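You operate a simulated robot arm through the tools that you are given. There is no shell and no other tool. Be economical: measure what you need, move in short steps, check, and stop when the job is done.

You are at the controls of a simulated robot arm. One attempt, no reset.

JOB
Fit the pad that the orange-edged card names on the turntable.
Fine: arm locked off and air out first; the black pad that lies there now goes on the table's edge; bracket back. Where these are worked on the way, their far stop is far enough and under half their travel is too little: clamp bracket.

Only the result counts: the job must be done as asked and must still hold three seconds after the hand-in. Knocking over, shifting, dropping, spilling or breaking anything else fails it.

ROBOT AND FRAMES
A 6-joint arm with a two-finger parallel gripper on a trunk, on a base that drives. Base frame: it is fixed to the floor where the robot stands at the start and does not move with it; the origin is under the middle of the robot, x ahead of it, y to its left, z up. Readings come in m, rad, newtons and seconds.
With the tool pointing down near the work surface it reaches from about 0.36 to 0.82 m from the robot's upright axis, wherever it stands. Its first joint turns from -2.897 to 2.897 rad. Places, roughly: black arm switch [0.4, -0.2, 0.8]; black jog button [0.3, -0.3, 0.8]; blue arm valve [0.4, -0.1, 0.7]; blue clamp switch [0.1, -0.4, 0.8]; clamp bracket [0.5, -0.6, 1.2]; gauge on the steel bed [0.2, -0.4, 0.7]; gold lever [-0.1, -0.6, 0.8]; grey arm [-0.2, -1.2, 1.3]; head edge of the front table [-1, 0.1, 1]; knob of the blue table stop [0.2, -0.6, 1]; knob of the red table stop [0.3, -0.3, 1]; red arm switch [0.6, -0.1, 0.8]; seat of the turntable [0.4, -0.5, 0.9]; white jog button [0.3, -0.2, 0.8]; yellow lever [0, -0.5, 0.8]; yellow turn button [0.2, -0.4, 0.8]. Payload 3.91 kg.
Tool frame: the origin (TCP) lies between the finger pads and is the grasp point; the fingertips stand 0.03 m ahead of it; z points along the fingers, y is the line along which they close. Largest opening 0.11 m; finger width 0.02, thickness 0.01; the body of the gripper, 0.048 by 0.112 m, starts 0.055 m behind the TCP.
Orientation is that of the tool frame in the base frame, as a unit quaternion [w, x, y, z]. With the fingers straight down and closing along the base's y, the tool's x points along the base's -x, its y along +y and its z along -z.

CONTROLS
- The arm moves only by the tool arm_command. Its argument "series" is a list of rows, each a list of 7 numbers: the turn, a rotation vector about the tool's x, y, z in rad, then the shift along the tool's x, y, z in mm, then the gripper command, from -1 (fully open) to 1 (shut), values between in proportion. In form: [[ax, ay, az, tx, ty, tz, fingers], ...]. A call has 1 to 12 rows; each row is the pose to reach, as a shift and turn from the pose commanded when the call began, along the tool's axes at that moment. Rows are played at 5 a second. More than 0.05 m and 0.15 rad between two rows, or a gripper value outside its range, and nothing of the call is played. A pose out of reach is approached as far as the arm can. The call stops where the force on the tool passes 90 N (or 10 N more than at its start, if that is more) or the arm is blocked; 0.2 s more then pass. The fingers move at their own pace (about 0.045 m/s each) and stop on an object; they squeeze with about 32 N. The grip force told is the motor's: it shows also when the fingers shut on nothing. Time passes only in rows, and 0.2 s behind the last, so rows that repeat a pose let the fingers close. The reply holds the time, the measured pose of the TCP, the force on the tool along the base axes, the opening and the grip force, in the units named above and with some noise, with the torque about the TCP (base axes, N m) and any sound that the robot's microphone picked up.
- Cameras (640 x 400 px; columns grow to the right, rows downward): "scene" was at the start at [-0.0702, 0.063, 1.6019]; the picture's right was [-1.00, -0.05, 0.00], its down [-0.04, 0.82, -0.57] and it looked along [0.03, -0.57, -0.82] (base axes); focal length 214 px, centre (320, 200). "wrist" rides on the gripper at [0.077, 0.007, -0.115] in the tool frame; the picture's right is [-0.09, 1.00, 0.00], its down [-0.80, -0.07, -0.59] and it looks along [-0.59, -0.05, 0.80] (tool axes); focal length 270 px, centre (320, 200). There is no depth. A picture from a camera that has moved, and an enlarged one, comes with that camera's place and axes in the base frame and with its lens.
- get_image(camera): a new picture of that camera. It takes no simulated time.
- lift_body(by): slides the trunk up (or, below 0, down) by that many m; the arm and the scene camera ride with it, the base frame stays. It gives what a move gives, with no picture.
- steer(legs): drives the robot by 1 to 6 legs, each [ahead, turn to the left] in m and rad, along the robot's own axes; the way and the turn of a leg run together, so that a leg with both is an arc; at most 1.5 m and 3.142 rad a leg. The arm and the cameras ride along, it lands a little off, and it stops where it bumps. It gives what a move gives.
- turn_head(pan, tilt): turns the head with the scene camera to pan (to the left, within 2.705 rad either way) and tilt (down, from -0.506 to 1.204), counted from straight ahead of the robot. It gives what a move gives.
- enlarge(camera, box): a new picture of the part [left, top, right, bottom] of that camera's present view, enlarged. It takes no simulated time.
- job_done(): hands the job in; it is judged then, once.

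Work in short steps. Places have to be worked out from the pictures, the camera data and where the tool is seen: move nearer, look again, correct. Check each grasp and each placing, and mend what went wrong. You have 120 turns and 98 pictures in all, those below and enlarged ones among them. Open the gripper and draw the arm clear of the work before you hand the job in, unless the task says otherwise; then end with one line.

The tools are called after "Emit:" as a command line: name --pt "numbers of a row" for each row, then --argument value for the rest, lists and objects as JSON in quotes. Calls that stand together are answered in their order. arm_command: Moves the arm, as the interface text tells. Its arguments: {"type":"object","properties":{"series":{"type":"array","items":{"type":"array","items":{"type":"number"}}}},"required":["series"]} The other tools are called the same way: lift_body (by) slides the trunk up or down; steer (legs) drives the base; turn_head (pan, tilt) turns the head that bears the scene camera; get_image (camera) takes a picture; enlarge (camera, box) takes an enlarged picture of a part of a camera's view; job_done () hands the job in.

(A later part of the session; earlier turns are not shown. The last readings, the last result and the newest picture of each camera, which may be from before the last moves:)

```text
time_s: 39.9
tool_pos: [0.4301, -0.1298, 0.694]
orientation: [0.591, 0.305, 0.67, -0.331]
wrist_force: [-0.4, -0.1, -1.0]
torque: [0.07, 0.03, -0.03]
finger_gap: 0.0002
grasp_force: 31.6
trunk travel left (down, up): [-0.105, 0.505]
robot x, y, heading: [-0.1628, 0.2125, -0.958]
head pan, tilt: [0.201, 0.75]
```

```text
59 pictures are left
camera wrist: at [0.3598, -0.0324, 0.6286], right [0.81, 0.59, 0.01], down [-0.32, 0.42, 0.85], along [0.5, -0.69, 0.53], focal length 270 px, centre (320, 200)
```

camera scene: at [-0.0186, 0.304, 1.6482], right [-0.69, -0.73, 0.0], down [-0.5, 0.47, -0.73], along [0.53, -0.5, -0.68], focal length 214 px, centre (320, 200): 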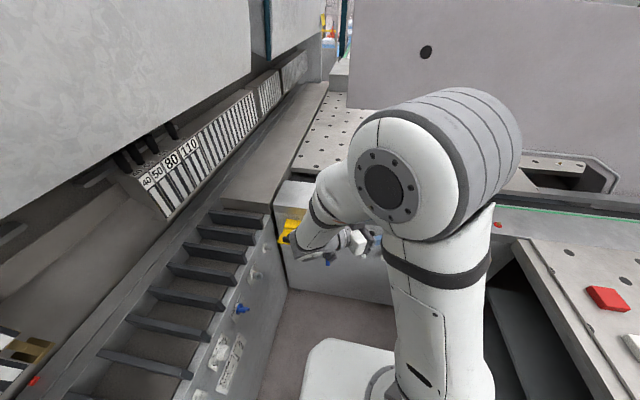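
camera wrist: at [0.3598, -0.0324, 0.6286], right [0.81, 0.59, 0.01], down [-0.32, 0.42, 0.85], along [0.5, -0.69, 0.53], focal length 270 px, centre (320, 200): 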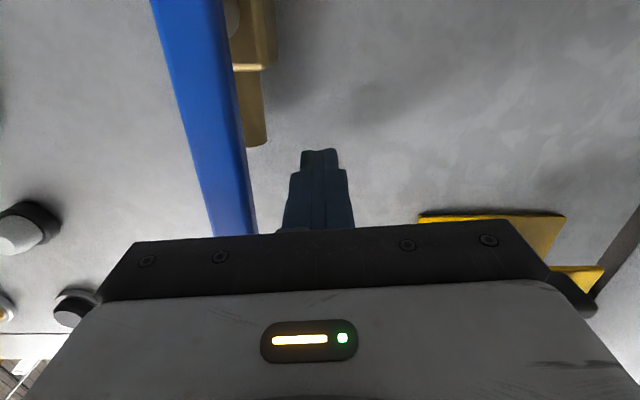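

The lever is just right of the fingers. I'll sweep it right along its arc.

Emit:
arm_command --pt "0 0 0 0 -17 0 1" --pt "0 0 0 -3 -44 0 1" --pt "0 0 0 4 -70 0 1" --pt "0 0 0 19 -92 0 1" --pt "0 0 0 35 -105 0 1" --pt "0 0 0 54 -112 0 1" --pt "0 0 0 62 -114 0 1"

Emit:
get_image --camera "wrist"

```text
time_s: 41.5
tool_pos: [0.3313, -0.195, 0.642]
orientation: [0.592, 0.306, 0.669, -0.33]
wrist_force: [-0.2, 0.7, -0.2]
torque: [0.02, -0.01, 0.0]
finger_gap: 0.0
grasp_force: 32.5
trunk travel left (down, up): [-0.105, 0.505]
robot x, y, heading: [-0.1556, 0.2087, -0.962]
head pan, tilt: [0.201, 0.75]
```

```text
58 pictures are left
camera wrist: at [0.2606, -0.0973, 0.5758], right [0.81, 0.59, 0.01], down [-0.32, 0.42, 0.85], along [0.5, -0.69, 0.53], focal length 270 px, centre (320, 200)
```

wrist: 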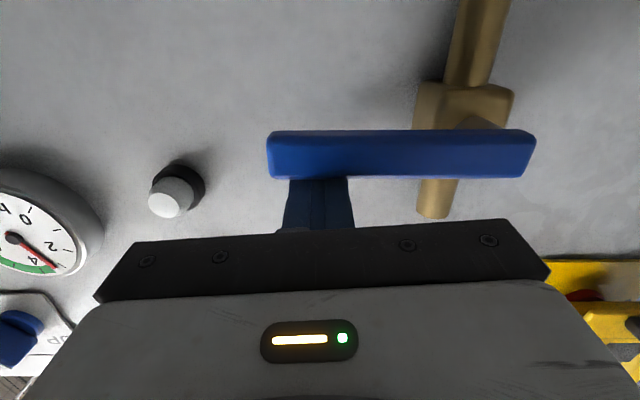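

The lever is horizontal and the gauge is already falling. I'll back off and check the gauge and the lock flap.

Emit:
arm_command --pt "0 0 0 -4 0 -30 1" --pt "0 0 0 -6 0 -75 1" --pt "0 0 0 -6 0 -120 1" --pt "0 0 0 -6 30 -150 1" --pt "0 0 0 -6 60 -150 1"

Emit:
get_image --camera "wrist"

```text
time_s: 42.7
tool_pos: [0.2921, -0.0399, 0.6572]
orientation: [0.592, 0.306, 0.668, -0.33]
wrist_force: [0.5, -0.2, -1.1]
torque: [0.03, -0.03, 0.01]
finger_gap: 0.0
grasp_force: 32.3
out of reach, approached as far as the arm can: row 3, 4
trunk travel left (down, up): [-0.105, 0.505]
robot x, y, heading: [-0.161, 0.2096, -0.956]
head pan, tilt: [0.201, 0.75]
```

```text
57 pictures are left
camera wrist: at [0.2206, 0.0575, 0.5902], right [0.81, 0.59, 0.01], down [-0.32, 0.42, 0.85], along [0.5, -0.69, 0.53], focal length 270 px, centre (320, 200)
```

wrist: 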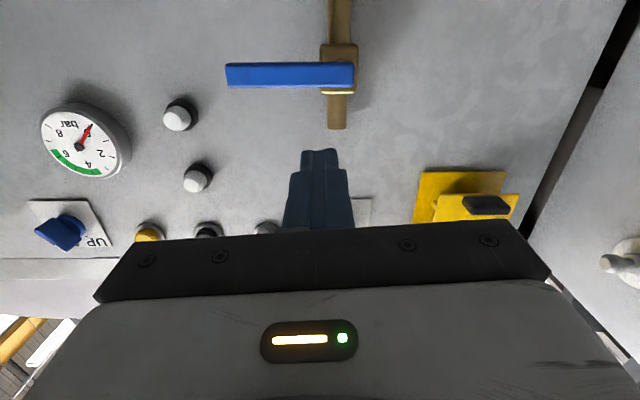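

Air is out: the gauge reads 0. Now I'll raise the trunk and turn the tool to point down, to inspect the turntable and bracket.

Emit:
lift_body --by 0.4

Emit:
arm_command --pt "0 0.14 0 -10 0 0 -1" --pt "0 0.28 0 -20 0 0 -1" --pt "0 0.42 0 -30 0 0 -1" --pt "0 0.56 0 -40 0 0 -1" --pt "0 0.7 0 -50 0 0 -1" --pt "0 0.84 0 -60 0 0 -1" --pt "0 0.98 0 -70 0 0 -1" --pt "0 1.12 0 -80 0 0 -1" --pt "0 1.26 0 -90 0 0 -1" --pt "0 1.4 0 -100 0 0 -1" --pt "0 1.5 0 -110 0 0 -1"

Emit:
turn_head --pan 0 --tilt 0.55

Emit:
get_image --camera "scene"

```text
time_s: 46.6
tool_pos: [0.2912, -0.0411, 1.0561]
orientation: [0.592, 0.305, 0.67, -0.329]
wrist_force: [-0.1, 0.9, -0.2]
torque: [-0.01, 0.0, -0.01]
finger_gap: 0.0
grasp_force: 31.8
trunk travel left (down, up): [-0.505, 0.105]
robot x, y, heading: [-0.1573, 0.2119, -0.96]
head pan, tilt: [0.201, 0.75]
```

```text
time_s: 49.0
tool_pos: [0.3045, -0.043, 1.165]
orientation: [-0.024, 0.449, 0.893, -0.032]
wrist_force: [-0.7, -0.4, -0.1]
torque: [-0.01, -0.02, 0.0]
finger_gap: 0.1103
grasp_force: 0.1
trunk travel left (down, up): [-0.505, 0.105]
robot x, y, heading: [-0.1616, 0.2104, -0.96]
head pan, tilt: [0.201, 0.75]
```

```text
time_s: 49.7
tool_pos: [0.3035, -0.0429, 1.1656]
orientation: [-0.022, 0.449, 0.893, -0.033]
wrist_force: [0.6, -0.5, -0.8]
torque: [0.02, 0.0, -0.03]
finger_gap: 0.1102
grasp_force: 0.1
trunk travel left (down, up): [-0.505, 0.105]
robot x, y, heading: [-0.1594, 0.2118, -0.955]
head pan, tilt: [0.0, 0.55]
```

```text
56 pictures are left
camera scene: at [-0.0274, 0.2879, 1.5656], right [-0.82, -0.58, 0.0], down [-0.3, 0.43, -0.85], along [0.49, -0.7, -0.52], focal length 214 px, centre (320, 200)
```

scene: 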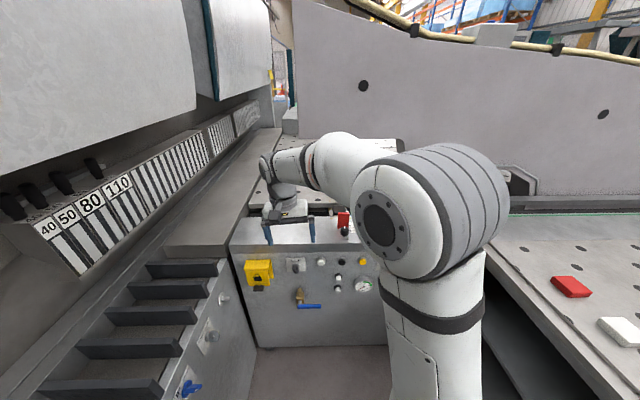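

The lock flap is down and the lever is across. I'll drive forward 0.25 m, back to working distance, and view the turntable from above with the wrist camera.

Emit:
steer --legs '[[0.24, 0]]'

Emit:
get_image --camera "wrist"

```text
time_s: 51.5
tool_pos: [0.4445, -0.2384, 1.1637]
orientation: [-0.024, 0.447, 0.893, -0.032]
wrist_force: [-0.3, 0.0, -1.0]
torque: [0.0, 0.0, -0.01]
finger_gap: 0.1102
grasp_force: 0.0
trunk travel left (down, up): [-0.505, 0.105]
robot x, y, heading: [-0.0199, 0.0162, -0.955]
head pan, tilt: [0.0, 0.55]
```

```text
55 pictures are left
camera wrist: at [0.412, -0.1692, 1.2803], right [0.85, 0.52, -0.08], down [0.47, -0.66, 0.59], along [0.25, -0.54, -0.81], focal length 270 px, centre (320, 200)
```

wrist: 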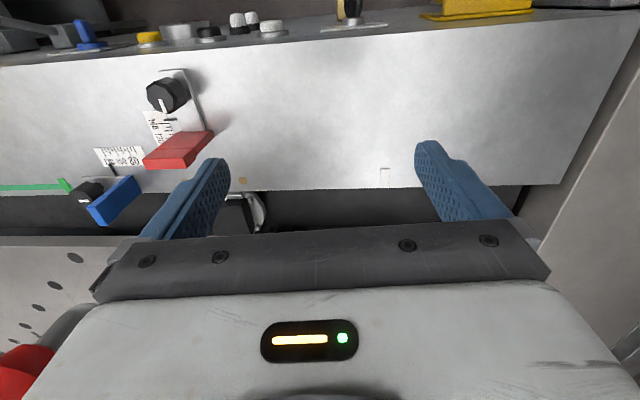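

Emit:
arm_command --pt "0 0 0 25 -20 -25 -1" --pt "0 0 0 50 -50 -45 -1" --pt "0 0 0 80 -80 -60 -1" --pt "0 0 0 100 -105 -60 -1" --pt "0 0 0 120 -130 -60 -1"

Emit:
get_image --camera "wrist"

Emit:
turn_head --pan -0.3 --tilt 0.7

Emit:
get_image --camera "scene"

```text
time_s: 52.7
tool_pos: [0.2728, -0.2193, 1.2361]
orientation: [-0.023, 0.448, 0.893, -0.033]
wrist_force: [0.5, -0.5, 0.1]
torque: [-0.05, -0.01, -0.01]
finger_gap: 0.1101
grasp_force: 0.0
trunk travel left (down, up): [-0.505, 0.105]
robot x, y, heading: [-0.025, 0.0146, -0.957]
head pan, tilt: [0.0, 0.55]
```

```text
54 pictures are left
camera wrist: at [0.2401, -0.1497, 1.3521], right [0.85, 0.52, -0.08], down [0.47, -0.66, 0.59], along [0.26, -0.54, -0.8], focal length 270 px, centre (320, 200)
```

wrist: 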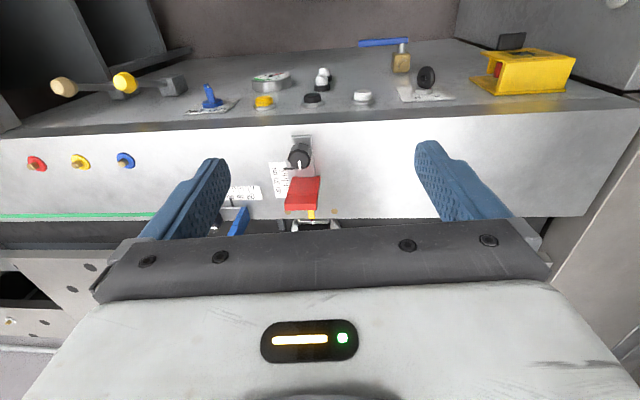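

```text
time_s: 53.5
tool_pos: [0.2733, -0.2202, 1.2363]
orientation: [-0.023, 0.447, 0.894, -0.033]
wrist_force: [-0.1, -1.2, -0.3]
torque: [-0.02, 0.01, -0.01]
finger_gap: 0.1099
grasp_force: 0.1
trunk travel left (down, up): [-0.505, 0.105]
robot x, y, heading: [-0.0202, 0.0124, -0.958]
head pan, tilt: [-0.3, 0.7]
```

```text
53 pictures are left
camera scene: at [0.0858, 0.0835, 1.5525], right [-0.95, -0.31, 0.0], down [-0.2, 0.61, -0.77], along [0.24, -0.73, -0.64], focal length 214 px, centre (320, 200)
```

scene: 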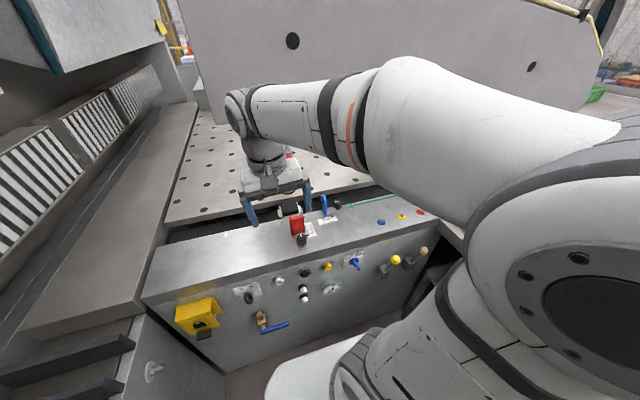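

The gripper blocks the forward view. I'll move the camera forward over the bed and up a little, staying short of the clamp bracket.

Emit:
arm_command --pt "0 0 0 -45 4 -15 -1" --pt "0 0 0 -90 8 -30 -1" --pt "0 0 0 -135 12 -40 -1" --pt "0 0 0 -180 16 -50 -1"

Emit:
get_image --camera "wrist"

```text
time_s: 54.5
tool_pos: [0.3994, -0.3508, 1.2806]
orientation: [-0.024, 0.447, 0.894, -0.033]
wrist_force: [0.0, -0.1, 0.1]
torque: [0.03, 0.04, 0.02]
finger_gap: 0.1101
grasp_force: 0.0
trunk travel left (down, up): [-0.505, 0.105]
robot x, y, heading: [-0.0189, 0.0132, -0.956]
head pan, tilt: [-0.3, 0.7]
```

```text
52 pictures are left
camera wrist: at [0.3667, -0.2806, 1.3968], right [0.85, 0.53, -0.08], down [0.47, -0.66, 0.59], along [0.25, -0.54, -0.81], focal length 270 px, centre (320, 200)
```

wrist: 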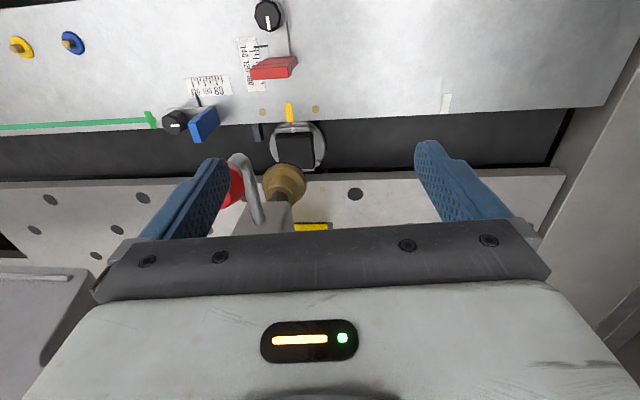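

Emit:
enlarge --camera "wrist" --box '[180, 20, 380, 240]'

```text
1.82 times, centred on (280, 130) of wrist
camera zoom: at [0.3667, -0.2806, 1.3968], right [0.85, 0.53, -0.08], down [0.47, -0.66, 0.59], along [0.25, -0.54, -0.81], focal length 491 px, centre (393, 327)
```

zoom: 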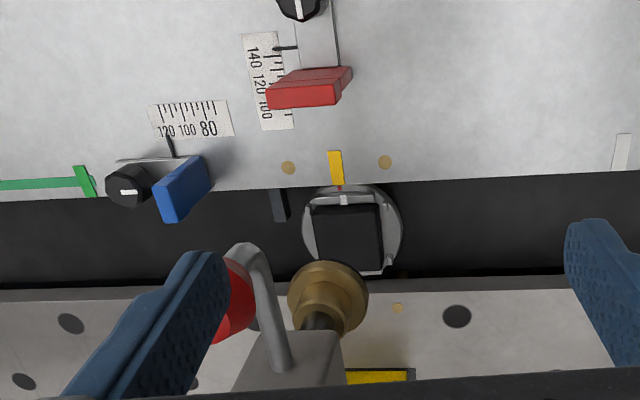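

The bracket carries a brass plunger above the seat, a red ball handle and a grey arm. I'll move the tool aside to the left and look at the bracket with the head camera.

Emit:
arm_command --pt "0 0 0 40 20 0 -1" --pt "0 0 0 70 55 0 -1" --pt "0 0 0 100 90 0 -1" --pt "0 0 0 120 130 0 -1" --pt "0 0 0 130 175 0 -1" --pt "0 0 0 130 220 0 -1" --pt "0 0 0 130 260 0 -1"

Emit:
turn_head --pan 0.0 --tilt 0.7

Emit:
get_image --camera "scene"

```text
time_s: 56.1
tool_pos: [0.5278, -0.0875, 1.2635]
orientation: [-0.024, 0.447, 0.893, -0.034]
wrist_force: [-0.4, 0.3, 0.9]
torque: [0.0, 0.03, -0.03]
finger_gap: 0.1101
grasp_force: 0.1
trunk travel left (down, up): [-0.505, 0.105]
robot x, y, heading: [-0.0197, 0.014, -0.958]
head pan, tilt: [-0.3, 0.7]
```

```text
time_s: 56.9
tool_pos: [0.5269, -0.0905, 1.2645]
orientation: [-0.024, 0.447, 0.894, -0.034]
wrist_force: [0.2, -0.1, 0.3]
torque: [0.01, -0.01, 0.0]
finger_gap: 0.1101
grasp_force: 0.0
trunk travel left (down, up): [-0.505, 0.105]
robot x, y, heading: [-0.023, 0.0142, -0.955]
head pan, tilt: [0.0, 0.7]
```

```text
50 pictures are left
camera scene: at [0.1083, 0.0947, 1.5525], right [-0.82, -0.58, 0.0], down [-0.37, 0.53, -0.76], along [0.44, -0.63, -0.64], focal length 214 px, centre (320, 200)
```

scene: 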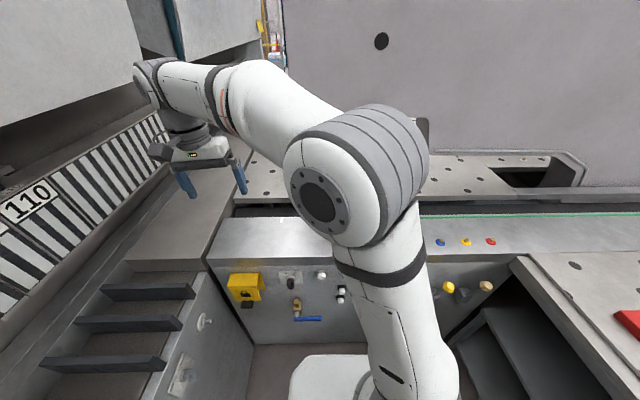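

The elbow blocks the view. I'll look from the side with the wrist camera instead: yaw toward the bracket and pitch the tool out.

Emit:
arm_command --pt "0 0 0.12 16 -27 35 -1" --pt "0 0 0.24 33 -55 70 -1" --pt "0 0 0.36 50 -82 105 -1" --pt "0 0 0.5 66 -109 130 -1"

Emit:
arm_command --pt "0 -0.14 0 0 0 0 -1" --pt "0 -0.28 0 0 0 0 -1" --pt "0 -0.42 0 0 0 0 -1" --pt "0 -0.56 0 0 0 0 -1" --pt "0 -0.7 0 0 0 0 -1" --pt "0 -0.84 0 0 0 0 -1" --pt "0 -0.98 0 0 0 0 -1"

Emit:
get_image --camera "wrist"

```text
time_s: 57.9
tool_pos: [0.3907, -0.1059, 1.1443]
orientation: [-0.014, 0.655, 0.754, -0.038]
wrist_force: [0.0, 0.4, -0.2]
torque: [0.02, 0.0, 0.01]
finger_gap: 0.11
grasp_force: 0.1
trunk travel left (down, up): [-0.505, 0.105]
robot x, y, heading: [-0.0207, 0.018, -0.957]
head pan, tilt: [0.0, 0.7]
```

```text
time_s: 59.5
tool_pos: [0.3913, -0.1076, 1.1435]
orientation: [0.343, 0.559, 0.673, -0.342]
wrist_force: [-0.3, -0.9, 0.6]
torque: [-0.01, 0.02, -0.03]
finger_gap: 0.1099
grasp_force: 0.0
trunk travel left (down, up): [-0.505, 0.105]
robot x, y, heading: [-0.0218, 0.0131, -0.957]
head pan, tilt: [0.0, 0.7]
```

```text
49 pictures are left
camera wrist: at [0.3783, 0.0297, 1.1403], right [1.0, 0.09, 0.0], down [-0.01, 0.08, 1.0], along [0.09, -0.99, 0.08], focal length 270 px, centre (320, 200)
```

wrist: 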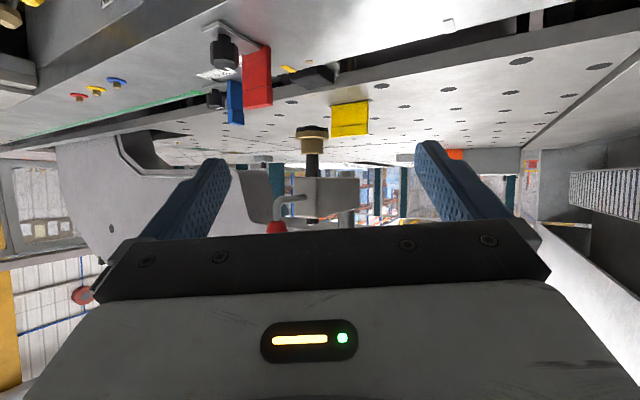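

Emit:
enlarge --camera "wrist" --box '[200, 30, 420, 240]'

```text
1.90 times, centred on (310, 135) of wrist
camera zoom: at [0.3783, 0.0297, 1.1403], right [1.0, 0.09, 0.0], down [-0.01, 0.08, 1.0], along [0.09, -0.99, 0.08], focal length 515 px, centre (339, 324)
```

zoom: 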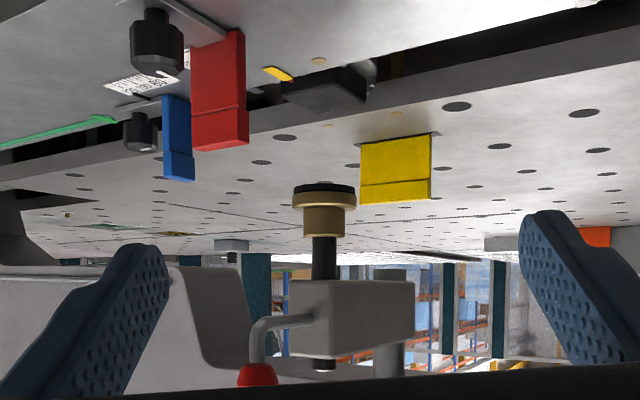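

The mechanism is clearer: a grey arm with the plunger hanging at its near end, over the seat. I need its pivot, so I'll raise the trunk, point the tool down again and view it from above.

Emit:
lift_body --by 0.1

Emit:
arm_command --pt "0 0.14 0 -12 0 -7 -1" --pt "0 0.28 0 -25 0 -15 -1" --pt "0 0.42 0 -37 0 -22 -1" --pt "0 0.56 0 -50 0 -30 -1" --pt "0 0.7 0 -62 0 -37 -1" --pt "0 0.84 0 -75 0 -45 -1" --pt "0 0.96 0 -86 0 -52 -1"

Emit:
arm_command --pt "0 0 -0.0625 -48 0 -6 -1" --pt "0 0 -0.125 -96 -1 -11 -1" --pt "0 0 -0.1875 -144 -1 -17 -1" --pt "0 0 -0.25 -192 -2 -22 -1" --pt "0 0 -0.3125 -240 -2 -28 -1" --pt "0 0 -0.375 -288 -3 -34 -1" --pt "0 0 -0.4375 -336 -3 -40 -1" --pt "0 0 -0.5 -384 -4 -45 -1"

Emit:
get_image --camera "wrist"

```text
time_s: 60.8
tool_pos: [0.3907, -0.1079, 1.2438]
orientation: [0.342, 0.56, 0.673, -0.342]
wrist_force: [1.2, 0.3, -0.7]
torque: [0.0, 0.01, 0.05]
finger_gap: 0.1097
grasp_force: 0.1
trunk travel left (down, up): [-0.605, 0.005]
robot x, y, heading: [-0.0222, 0.0135, -0.957]
head pan, tilt: [0.0, 0.7]
```

```text
time_s: 62.4
tool_pos: [0.4, -0.1099, 1.3444]
orientation: [-0.008, 0.654, 0.755, -0.044]
wrist_force: [-0.8, 0.1, 0.5]
torque: [0.03, 0.02, 0.0]
finger_gap: 0.1099
grasp_force: 0.1
trunk travel left (down, up): [-0.605, 0.005]
robot x, y, heading: [-0.0208, 0.0173, -0.958]
head pan, tilt: [0.0, 0.7]
```

```text
time_s: 64.2
tool_pos: [0.4525, -0.4886, 1.4056]
orientation: [-0.021, 0.447, 0.894, -0.041]
wrist_force: [0.0, -0.7, 0.0]
torque: [0.02, 0.02, 0.03]
finger_gap: 0.1101
grasp_force: 0.1
trunk travel left (down, up): [-0.605, 0.005]
robot x, y, heading: [-0.0217, 0.0128, -0.952]
head pan, tilt: [0.0, 0.7]
```

```text
47 pictures are left
camera wrist: at [0.4213, -0.4165, 1.5199], right [0.85, 0.53, -0.09], down [0.47, -0.65, 0.6], along [0.26, -0.55, -0.8], focal length 270 px, centre (320, 200)
```

wrist: 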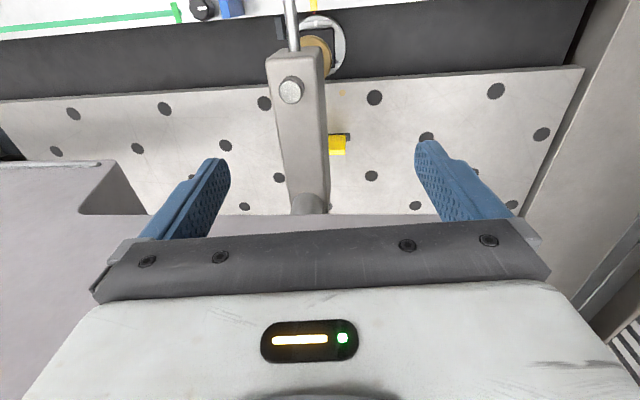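

The bracket arm pivots on a round post at its far end, about (0.52, −0.665). The red ball handle at the near end is about (0.353, −0.437, 1.21). I'll hover above the ball.

Emit:
arm_command --pt "0 0 0 40 -20 10 -1" --pt "0 0 0 80 -40 25 -1" --pt "0 0 0 100 -51 55 -1" --pt "0 0 0 100 -51 95 -1"

Emit:
get_image --camera "wrist"

```text
time_s: 65.2
tool_pos: [0.3463, -0.4393, 1.3143]
orientation: [-0.018, 0.447, 0.894, -0.04]
wrist_force: [-0.3, 0.1, 0.6]
torque: [0.03, -0.01, 0.02]
finger_gap: 0.1098
grasp_force: 0.1
trunk travel left (down, up): [-0.605, 0.005]
robot x, y, heading: [-0.0212, 0.0131, -0.961]
head pan, tilt: [0.0, 0.7]
```

```text
46 pictures are left
camera wrist: at [0.3152, -0.3679, 1.429], right [0.85, 0.52, -0.09], down [0.47, -0.65, 0.6], along [0.26, -0.55, -0.79], focal length 270 px, centre (320, 200)
```

wrist: 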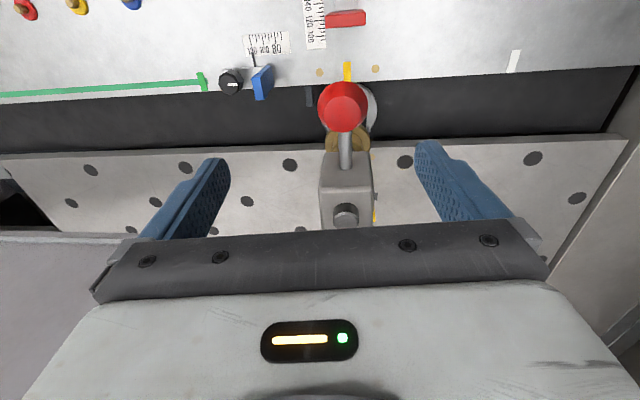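

The ball is about 9 mm nearer to the robot and 10 mm left of the tool axis. I'll descend around it and close.

Emit:
arm_command --pt "0 0 0 9 10 30 -0.5" --pt "0 0 0 9 10 60 -0.3" --pt "0 0 0 9 10 94 -0.3" --pt "0 0 0 9 10 94 1" --pt "0 0 0 9 10 94 1" --pt "0 0 0 9 10 94 1"

Emit:
get_image --camera "wrist"

```text
time_s: 66.6
tool_pos: [0.3438, -0.4321, 1.2212]
orientation: [-0.019, 0.447, 0.894, -0.041]
wrist_force: [0.5, 4.2, -3.7]
torque: [-0.09, -0.08, 0.02]
finger_gap: 0.0377
grasp_force: 38.3
trunk travel left (down, up): [-0.605, 0.005]
robot x, y, heading: [-0.0219, 0.0125, -0.954]
head pan, tilt: [0.0, 0.7]
```

```text
45 pictures are left
camera wrist: at [0.3101, -0.3596, 1.3352], right [0.85, 0.52, -0.09], down [0.47, -0.65, 0.6], along [0.26, -0.55, -0.79], focal length 270 px, centre (320, 200)
```

wrist: 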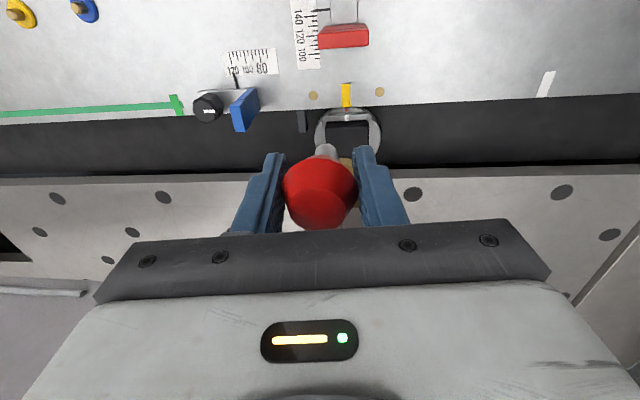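

The ball is gripped (gap 0.038 m). I'll try a small swing to the left about the post and watch the force.

Emit:
arm_command --pt "0 0 0.05 -0.5 14.5 -1.3 1" --pt "0 0 0.1 -1.6 29 -2.6 1" --pt "0 0 0.15 -3.5 43.5 -3.9 1"

```text
time_s: 67.3
tool_pos: [0.355, -0.4264, 1.2215]
orientation: [-0.022, 0.503, 0.862, -0.047]
wrist_force: [-32.1, -19.9, -1.3]
torque: [-0.43, -0.4, 0.2]
finger_gap: 0.0372
grasp_force: 44.0
trunk travel left (down, up): [-0.605, 0.005]
robot x, y, heading: [-0.0213, 0.0135, -0.955]
head pan, tilt: [0.0, 0.7]
stopped in row 3: the force on the tool passed its limit at 92 N (the readings are from after the stop); the commanded pose is now the measured one
```

It is blocked to the left. I'll try swinging right instead.

Emit:
arm_command --pt "0 0 -0.08 -0.5 -14 1.2 1" --pt "0 0 -0.16 -2.3 -31 2.8 1" --pt "0 0 -0.22 -5 -42 4 1" --pt "0 0 -0.28 -7.9 -54 5 1"

```text
time_s: 68.3
tool_pos: [0.3223, -0.4526, 1.2211]
orientation: [-0.027, 0.375, 0.926, -0.043]
wrist_force: [1.9, -1.7, 0.2]
torque: [-0.55, -0.85, -0.37]
finger_gap: 0.0375
grasp_force: 45.1
trunk travel left (down, up): [-0.605, 0.005]
robot x, y, heading: [-0.0215, 0.0129, -0.956]
head pan, tilt: [0.0, 0.7]
```

It swings right freely. I'll continue along the arc about the post.

Emit:
arm_command --pt "0 0 -0.14 -2.7 -40.7 4 1" --pt "0 0 -0.28 -10.7 -80.7 7.9 1" --pt "0 0 -0.42 -24.6 -119.5 11.4 1" --pt "0 0 -0.56 -43.4 -155.7 14.7 1" --pt "0 0 -0.7 -67.2 -188.7 17.6 1"

Emit:
get_image --camera "wrist"

```text
time_s: 69.5
tool_pos: [0.2425, -0.6354, 1.2207]
orientation: [-0.042, 0.033, 0.998, -0.031]
wrist_force: [37.9, -0.7, 3.1]
torque: [-0.09, 0.04, -0.01]
finger_gap: 0.0379
grasp_force: 45.6
trunk travel left (down, up): [-0.605, 0.005]
robot x, y, heading: [-0.0219, 0.0159, -0.961]
head pan, tilt: [0.0, 0.7]
```

```text
44 pictures are left
camera wrist: at [0.1765, -0.6168, 1.3412], right [0.15, 0.99, -0.07], down [0.84, -0.09, 0.53], along [0.52, -0.14, -0.85], focal length 270 px, centre (320, 200)
```

wrist: 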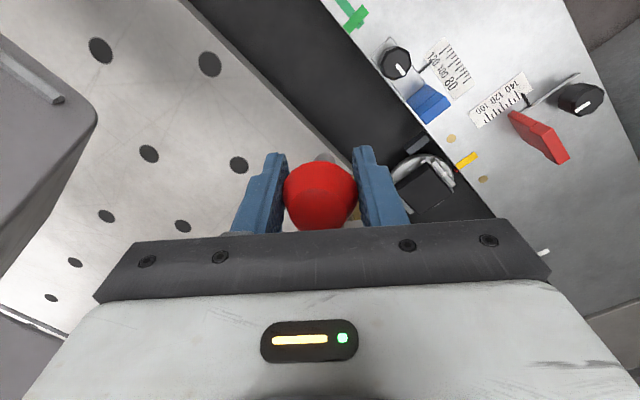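

It swings nicely; the radial pull shows the pivot nearer (0.52, −0.647) with R 0.278. I'll continue to the far stop, watching the force.

Emit:
arm_command --pt "0 0 -0.08 -16 -28 0.5 1" --pt "0 0 -0.16 -24.5 -66 2.3 1" --pt "0 0 -0.24 -38.3 -102 3.5 1" --pt "0 0 -0.32 -57 -136 4.1 1"

Emit:
get_image --camera "wrist"

```text
time_s: 70.5
tool_pos: [0.2561, -0.716, 1.2204]
orientation: [-0.046, -0.122, 0.991, -0.025]
wrist_force: [-44.5, 67.8, 23.9]
torque: [-0.05, 0.14, 0.31]
finger_gap: 0.0379
grasp_force: 44.9
out of reach, approached as far as the arm can: row 3, 4
trunk travel left (down, up): [-0.605, 0.005]
robot x, y, heading: [-0.0237, 0.0131, -0.957]
head pan, tilt: [0.0, 0.7]
```

```text
43 pictures are left
camera wrist: at [0.1893, -0.7211, 1.3427], right [-0.16, 0.99, -0.05], down [0.84, 0.16, 0.52], along [0.52, 0.04, -0.86], focal length 270 px, centre (320, 200)
```

wrist: 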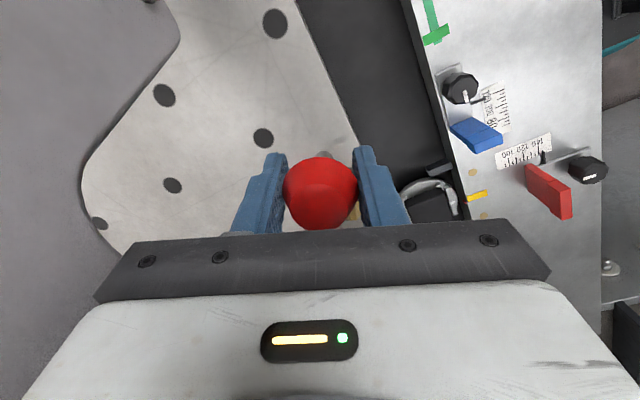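

80 N of tangential reaction shows it is at its far stop, about 65° swung. I'll relax the command, open and rise off the ball.

Emit:
arm_command --pt "0 0 0 8 25 0 1" --pt "0 0 0 16 48 0 1" --pt "0 0 0 16 48 0 0.2" --pt "0 0 0 16 48 0 -0.3" --pt "0 0 0 16 48 0 -0.6" --pt "0 0 0 16 48 -40 -0.6" --pt "0 0 0 16 48 -85 -0.6"

Emit:
get_image --camera "wrist"

```text
time_s: 72.1
tool_pos: [0.2482, -0.6833, 1.2925]
orientation: [-0.045, -0.125, 0.991, -0.024]
wrist_force: [-0.6, 0.9, 0.3]
torque: [0.01, 0.01, -0.03]
finger_gap: 0.088
grasp_force: 0.0
trunk travel left (down, up): [-0.605, 0.005]
robot x, y, heading: [-0.0202, 0.0144, -0.957]
head pan, tilt: [0.0, 0.7]
```

```text
42 pictures are left
camera wrist: at [0.1824, -0.6878, 1.415], right [-0.16, 0.99, -0.05], down [0.84, 0.16, 0.52], along [0.52, 0.05, -0.86], focal length 270 px, centre (320, 200)
```

wrist: 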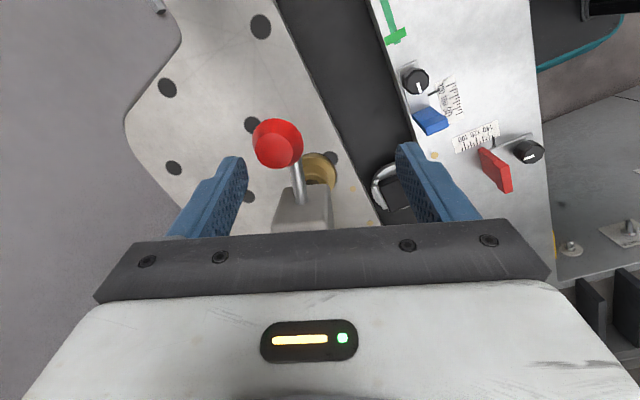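

The bracket stays at the far stop. Now I'll rise, turn square to the seat and move over it to look at the black pad.

Emit:
arm_command --pt "0 0 0.13 -10 10 -20 -1" --pt "0 0 0.26 -30 30 -25 -1" --pt "0 0 0.39 -55 50 -20 -1" --pt "0 0 0.52 -80 72 -15 -1" --pt "0 0 0.65 -105 95 -10 -1" --pt "0 0 0.78 -130 118 0 -1" --pt "0 0 0.91 -155 140 8 -1" --pt "0 0 1.04 -172 156 16 -1" --pt "0 0 1.17 -185 168 22 -1"

Emit:
get_image --camera "wrist"

```text
time_s: 74.1
tool_pos: [0.3826, -0.478, 1.2459]
orientation: [-0.025, 0.445, 0.894, -0.046]
wrist_force: [-0.1, 0.1, 0.0]
torque: [0.02, -0.03, 0.03]
finger_gap: 0.1098
grasp_force: 0.0
trunk travel left (down, up): [-0.605, 0.005]
robot x, y, heading: [-0.0198, 0.0149, -0.96]
head pan, tilt: [0.0, 0.7]
```

```text
41 pictures are left
camera wrist: at [0.3514, -0.4052, 1.3619], right [0.84, 0.53, -0.1], down [0.48, -0.65, 0.6], along [0.25, -0.55, -0.8], focal length 270 px, centre (320, 200)
```

wrist: 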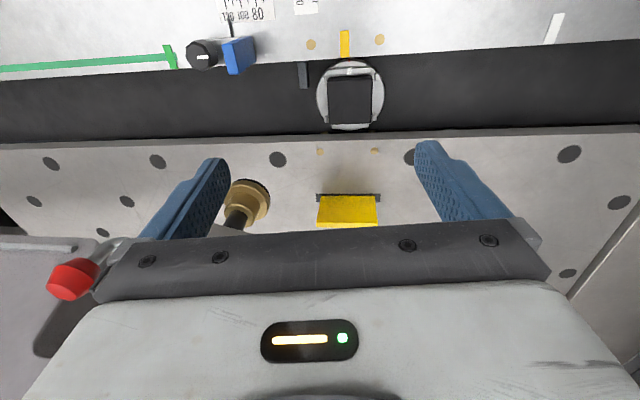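

Emit:
enlarge --camera "wrist" --box '[290, 40, 420, 145]'

```text
3.81 times, centred on (355, 92) of wrist
camera zoom: at [0.3514, -0.4052, 1.3619], right [0.84, 0.53, -0.1], down [0.48, -0.65, 0.6], along [0.25, -0.55, -0.8], focal length 1030 px, centre (187, 610)
```

zoom: 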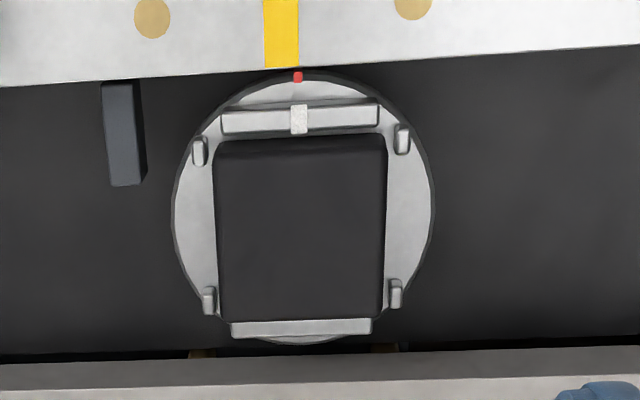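

The pad sits between fences front and back with small posts at the corners, so I can grip its left and right sides. I'll level the tool (it has a 6° roll), centre it over the pad and come lower.

Emit:
arm_command --pt "-0.03 0 0 -11 6 40 -1" --pt "-0.055 0 0 -22 12 80 -1" --pt "-0.08 0 0 -33 19 120 -1" --pt "-0.105 0 0 -43 25 158 -1" --pt "-0.105 0 0 -43 25 158 -1"

Emit:
get_image --camera "wrist"

```text
time_s: 75.3
tool_pos: [0.4157, -0.5059, 1.0873]
orientation: [0.0, 0.445, 0.896, 0.001]
wrist_force: [0.3, -0.1, 0.7]
torque: [0.01, 0.0, 0.01]
finger_gap: 0.1098
grasp_force: 0.0
trunk travel left (down, up): [-0.605, 0.005]
robot x, y, heading: [-0.0195, 0.0115, -0.954]
head pan, tilt: [0.0, 0.7]
```

```text
39 pictures are left
camera wrist: at [0.3758, -0.441, 1.2031], right [0.85, 0.53, 0.0], down [0.43, -0.68, 0.59], along [0.32, -0.5, -0.81], focal length 270 px, centre (320, 200)
```

wrist: 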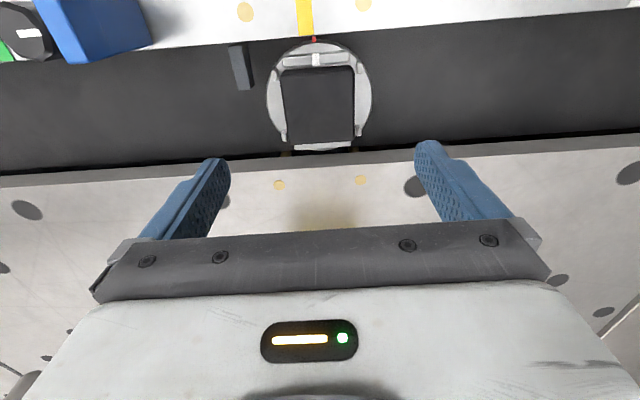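

The pad's top centre is estimated at (0.418, −0.510, 0.93), width about 0.07. I'll descend to just above it and check.

Emit:
arm_command --pt "0 0 0 -3 0 40 -1" --pt "0 0 0 -5 0 80 -1" --pt "0 0 0 -5 0 115 -1"

Emit:
get_image --camera "wrist"

```text
time_s: 76.1
tool_pos: [0.418, -0.514, 0.9697]
orientation: [-0.001, 0.444, 0.896, 0.002]
wrist_force: [0.0, -0.9, -0.1]
torque: [0.02, 0.0, -0.01]
finger_gap: 0.1099
grasp_force: 0.0
trunk travel left (down, up): [-0.605, 0.005]
robot x, y, heading: [-0.0226, 0.0115, -0.961]
head pan, tilt: [0.0, 0.7]
```

```text
38 pictures are left
camera wrist: at [0.377, -0.4488, 1.0863], right [0.85, 0.53, 0.0], down [0.43, -0.68, 0.59], along [0.32, -0.5, -0.81], focal length 270 px, centre (320, 200)
```

wrist: 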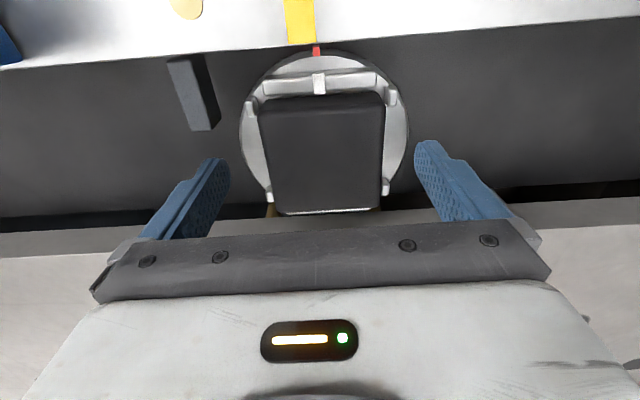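

The pad top is at about fingertip height and the alignment is good. I'll shift back 7 mm, descend 22 mm and close.

Emit:
arm_command --pt "0 0 0 7 2 0 -1" --pt "0 0 0 7 2 12 -1" --pt "0 0 0 7 2 22 -1" --pt "0 0 0 7 2 22 0.2" --pt "0 0 0 7 2 22 1" --pt "0 0 0 7 2 22 1"

Emit:
get_image --camera "wrist"

```text
time_s: 77.5
tool_pos: [0.4139, -0.5044, 0.9481]
orientation: [-0.001, 0.445, 0.896, 0.002]
wrist_force: [-5.1, -3.1, 0.6]
torque: [-0.39, 0.27, -0.21]
finger_gap: 0.1025
grasp_force: 45.2
trunk travel left (down, up): [-0.605, 0.005]
robot x, y, heading: [-0.0191, 0.0141, -0.958]
head pan, tilt: [0.0, 0.7]
```

```text
37 pictures are left
camera wrist: at [0.3736, -0.4396, 1.0655], right [0.85, 0.53, 0.0], down [0.43, -0.68, 0.59], along [0.32, -0.5, -0.81], focal length 270 px, centre (320, 200)
```

wrist: 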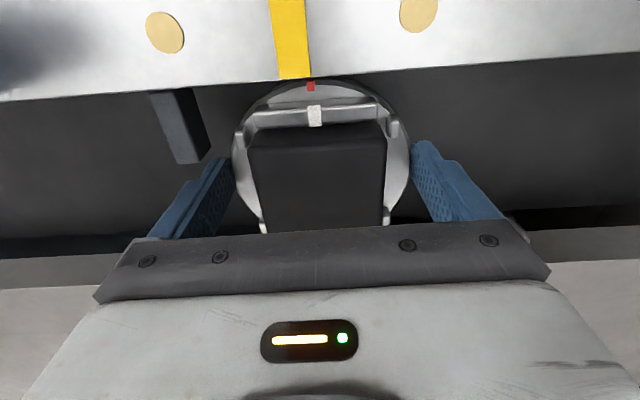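

The fingers closed on the 0.10 m disc itself, just below the pad. I'll open, rise 12 mm and close on the pad.

Emit:
arm_command --pt "0 0 0 0 0 0 -1" --pt "0 0 0 0 0 -6 -1" --pt "0 0 0 0 0 -12 -1" --pt "0 0 0 0 0 -12 0.5" --pt "0 0 0 0 0 -12 1" --pt "0 0 0 0 0 -12 1" --pt "0 0 0 0 0 -12 1"

Emit:
get_image --camera "wrist"

```text
time_s: 79.1
tool_pos: [0.4151, -0.5052, 0.9618]
orientation: [-0.001, 0.445, 0.896, 0.001]
wrist_force: [-1.3, -0.8, 0.1]
torque: [-0.01, 0.01, -0.06]
finger_gap: 0.0656
grasp_force: 31.8
trunk travel left (down, up): [-0.605, 0.005]
robot x, y, heading: [-0.0173, 0.0136, -0.955]
head pan, tilt: [0.0, 0.7]
```

```text
36 pictures are left
camera wrist: at [0.374, -0.4388, 1.0778], right [0.85, 0.53, 0.0], down [0.43, -0.68, 0.59], along [0.32, -0.5, -0.81], focal length 270 px, centre (320, 200)
```

wrist: 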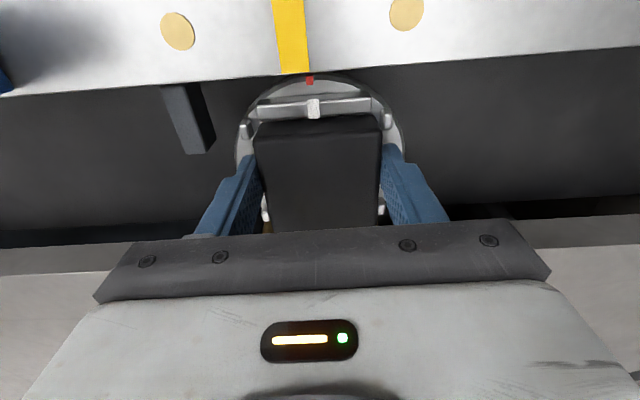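

The pad is gripped (gap 0.0656). I'll lift it straight up and check.

Emit:
arm_command --pt "0 0 0 0 0 -15 1" --pt "0 0 0 0 0 -40 1" --pt "0 0 0 0 0 -85 1" --pt "0 0 0 0 0 -130 1" --pt "0 0 0 0 0 -175 1"

Emit:
get_image --camera "wrist"

```text
time_s: 80.3
tool_pos: [0.414, -0.5018, 1.1373]
orientation: [-0.002, 0.445, 0.896, 0.002]
wrist_force: [-1.4, 0.6, -1.6]
torque: [-0.02, 0.01, 0.02]
finger_gap: 0.0655
grasp_force: 31.7
trunk travel left (down, up): [-0.605, 0.005]
robot x, y, heading: [-0.022, 0.0164, -0.951]
head pan, tilt: [0.0, 0.7]
```

```text
35 pictures are left
camera wrist: at [0.3727, -0.4364, 1.2537], right [0.85, 0.53, 0.0], down [0.43, -0.68, 0.59], along [0.32, -0.5, -0.81], focal length 270 px, centre (320, 200)
```

wrist: 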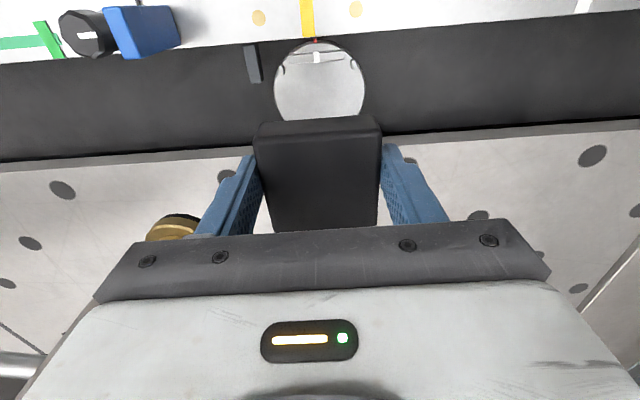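

The pad is lifted clear. I'll retract toward the robot and up, then turn the base about 91° right to face the front table.

Emit:
arm_command --pt "0 0 0 40 0 -20 1" --pt "0 0 0 80 0 -40 1" --pt "0 0 0 120 0 -60 1" --pt "0 0 0 160 0 -80 1"

Emit:
steer --legs '[[0, -1.587]]'

Emit:
turn_head --pan 0.35 --tilt 0.6

Emit:
get_image --camera "scene"

```text
time_s: 81.3
tool_pos: [0.3185, -0.3759, 1.2205]
orientation: [0.0, 0.444, 0.896, 0.001]
wrist_force: [-0.3, -0.6, -1.3]
torque: [0.0, -0.03, 0.01]
finger_gap: 0.065
grasp_force: 31.5
trunk travel left (down, up): [-0.605, 0.005]
robot x, y, heading: [-0.0216, 0.0162, -0.957]
head pan, tilt: [0.0, 0.7]
```

```text
time_s: 85.5
tool_pos: [-0.4037, -0.3347, 1.2208]
orientation: [-0.001, 0.944, 0.329, 0.002]
wrist_force: [1.5, 0.2, -1.3]
torque: [0.0, -0.01, 0.02]
finger_gap: 0.0652
grasp_force: 32.0
trunk travel left (down, up): [-0.605, 0.005]
robot x, y, heading: [0.0022, -0.0151, -2.495]
head pan, tilt: [0.0, 0.7]
```

```text
time_s: 86.3
tool_pos: [-0.4041, -0.3353, 1.2193]
orientation: [0.0, 0.944, 0.329, 0.001]
wrist_force: [0.1, 0.0, -1.4]
torque: [0.01, 0.03, -0.02]
finger_gap: 0.0654
grasp_force: 32.1
trunk travel left (down, up): [-0.605, 0.005]
robot x, y, heading: [0.0005, -0.0155, -2.497]
head pan, tilt: [0.351, 0.6]
```

```text
34 pictures are left
camera scene: at [0.1058, -0.1627, 1.6611], right [-0.84, 0.54, 0.0], down [0.31, 0.47, -0.82], along [-0.45, -0.69, -0.57], focal length 214 px, centre (320, 200)
```

scene: 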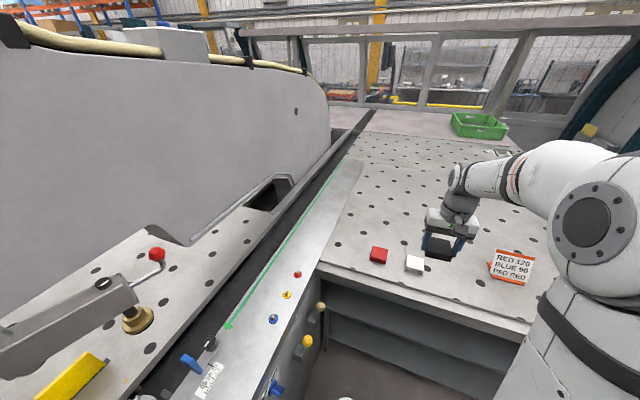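

Now I'll look right, along the table toward the listed head-edge place (−1, 0.1).

Emit:
turn_head --pan -0.55 --tilt 0.6

Emit:
get_image --camera "scene"

Emit:
get_image --camera "wrist"

```text
time_s: 87.5
tool_pos: [-0.4053, -0.3352, 1.2206]
orientation: [0.0, 0.944, 0.329, 0.002]
wrist_force: [-0.1, 0.9, -1.3]
torque: [0.06, 0.01, -0.03]
finger_gap: 0.0651
grasp_force: 32.2
trunk travel left (down, up): [-0.605, 0.005]
robot x, y, heading: [0.0018, -0.0128, -2.496]
head pan, tilt: [-0.55, 0.6]
```

```text
33 pictures are left
camera scene: at [0.0657, -0.0971, 1.6611], right [-0.1, 1.0, 0.0], down [0.56, 0.06, -0.82], along [-0.82, -0.08, -0.57], focal length 214 px, centre (320, 200)
```

scene: 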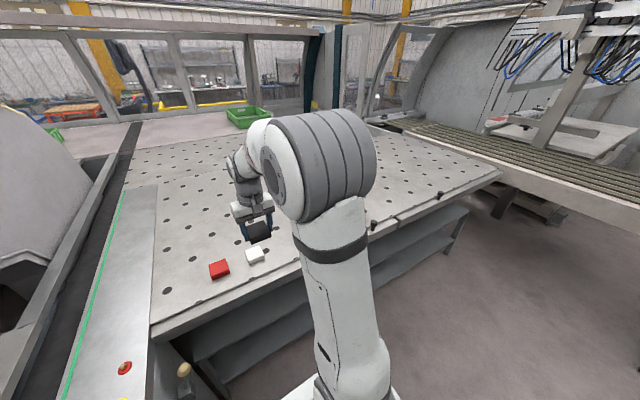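

```text
32 pictures are left
camera wrist: at [-0.3404, -0.2922, 1.3361], right [0.55, -0.84, 0.0], down [-0.67, -0.44, 0.59], along [-0.49, -0.33, -0.81], focal length 270 px, centre (320, 200)
```

wrist: 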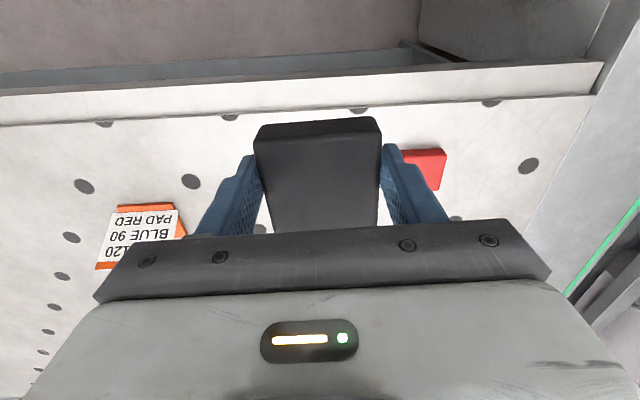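

The table edge facing the corridor (midpoint n≈0.66) is the head edge. I'll place the black pad close to it, left of the white pad as seen here and clear of the card, at about (−0.57, −0.25). First hover.

Emit:
arm_command --pt "0 0 0.01 -18 -42 0 1" --pt "0 0 0.02 -37 -85 0 1" --pt "0 0 0.03 -57 -128 0 1" --pt "0 0 0.047 -77 -170 10 1" --pt "0 0 0.047 -77 -170 55 1" --pt "0 0 0.047 -77 -170 100 1" --pt "0 0 0.047 -77 -170 130 1"

Emit:
get_image --camera "wrist"

Emit:
get_image --camera "scene"

```text
time_s: 89.1
tool_pos: [-0.5712, -0.2509, 1.09]
orientation: [0.0, 0.952, 0.308, 0.002]
wrist_force: [-0.9, 0.8, -1.2]
torque: [0.01, -0.04, 0.01]
finger_gap: 0.0652
grasp_force: 32.0
trunk travel left (down, up): [-0.605, 0.005]
robot x, y, heading: [0.0002, -0.0141, -2.5]
head pan, tilt: [-0.55, 0.6]
```

```text
31 pictures are left
camera wrist: at [-0.5043, -0.2121, 1.206], right [0.51, -0.86, 0.0], down [-0.69, -0.41, 0.59], along [-0.51, -0.3, -0.81], focal length 270 px, centre (320, 200)
```

wrist: 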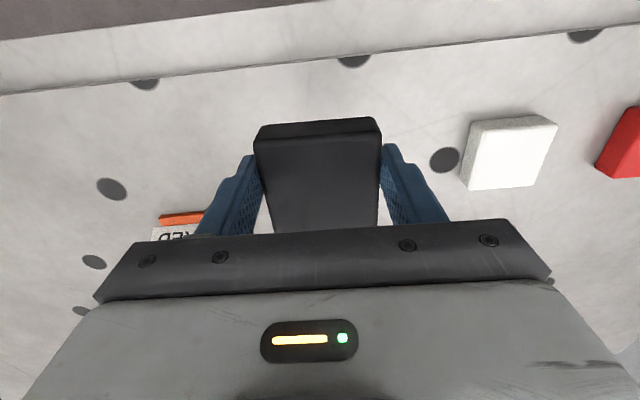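

```text
30 pictures are left
camera scene: at [0.0652, -0.0972, 1.6612], right [-0.1, 1.0, 0.0], down [0.56, 0.05, -0.82], along [-0.82, -0.08, -0.57], focal length 214 px, centre (320, 200)
```

scene: 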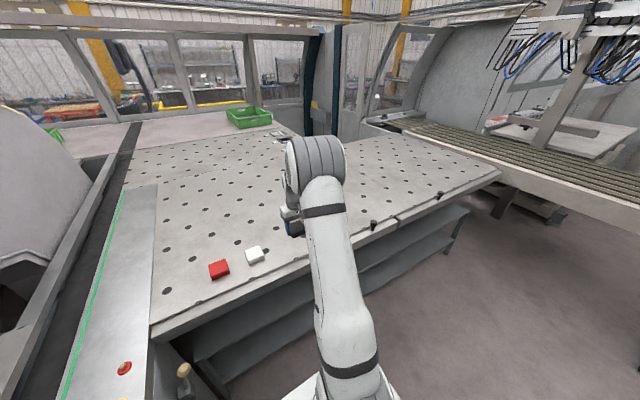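

The pad hovers just inside the edge groove, well clear of the white pad and card. I'll lower in small steps until the force shows contact.

Emit:
arm_command --pt "0 0 0 0 0 35 1" --pt "0 0 0 0 0 65 1" --pt "0 0 0 0 0 75 1" --pt "0 0 0 0 0 80 1"

Emit:
enlarge --camera "wrist" --box '[120, 0, 600, 240]'

```text
time_s: 90.1
tool_pos: [-0.5681, -0.2483, 1.0091]
orientation: [0.0, 0.952, 0.306, 0.002]
wrist_force: [1.4, 1.4, -1.8]
torque: [0.01, 0.0, -0.02]
finger_gap: 0.0651
grasp_force: 32.5
trunk travel left (down, up): [-0.605, 0.005]
robot x, y, heading: [0.0017, -0.0184, -2.492]
head pan, tilt: [-0.55, 0.6]
```

```text
1.33 times, centred on (360, 120) of wrist
camera zoom: at [-0.5029, -0.2095, 1.1256], right [0.51, -0.86, 0.0], down [-0.69, -0.41, 0.59], along [-0.51, -0.3, -0.81], focal length 360 px, centre (267, 307)
```

zoom: 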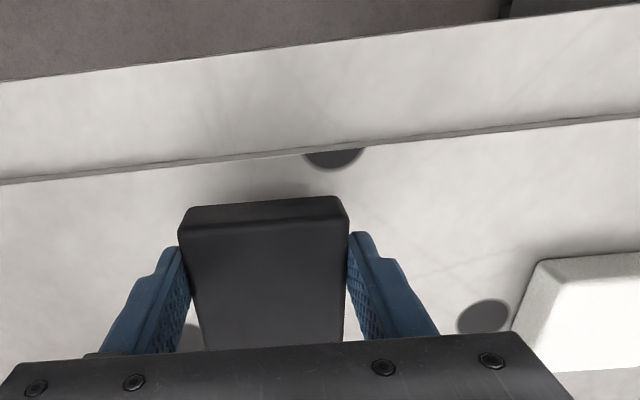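

Emit:
arm_command --pt "0 0 0 0 0 5 1" --pt "0 0 0 0 0 10 1" --pt "0 0 0 0 0 15 1" --pt "0 0 0 0 0 20 1"

```text
time_s: 91.1
tool_pos: [-0.5692, -0.2486, 0.9891]
orientation: [0.0, 0.952, 0.307, 0.002]
wrist_force: [-1.0, -0.9, -1.9]
torque: [-0.02, -0.01, 0.01]
finger_gap: 0.0651
grasp_force: 32.1
trunk travel left (down, up): [-0.605, 0.005]
robot x, y, heading: [0.0, -0.0148, -2.497]
head pan, tilt: [-0.55, 0.6]
```

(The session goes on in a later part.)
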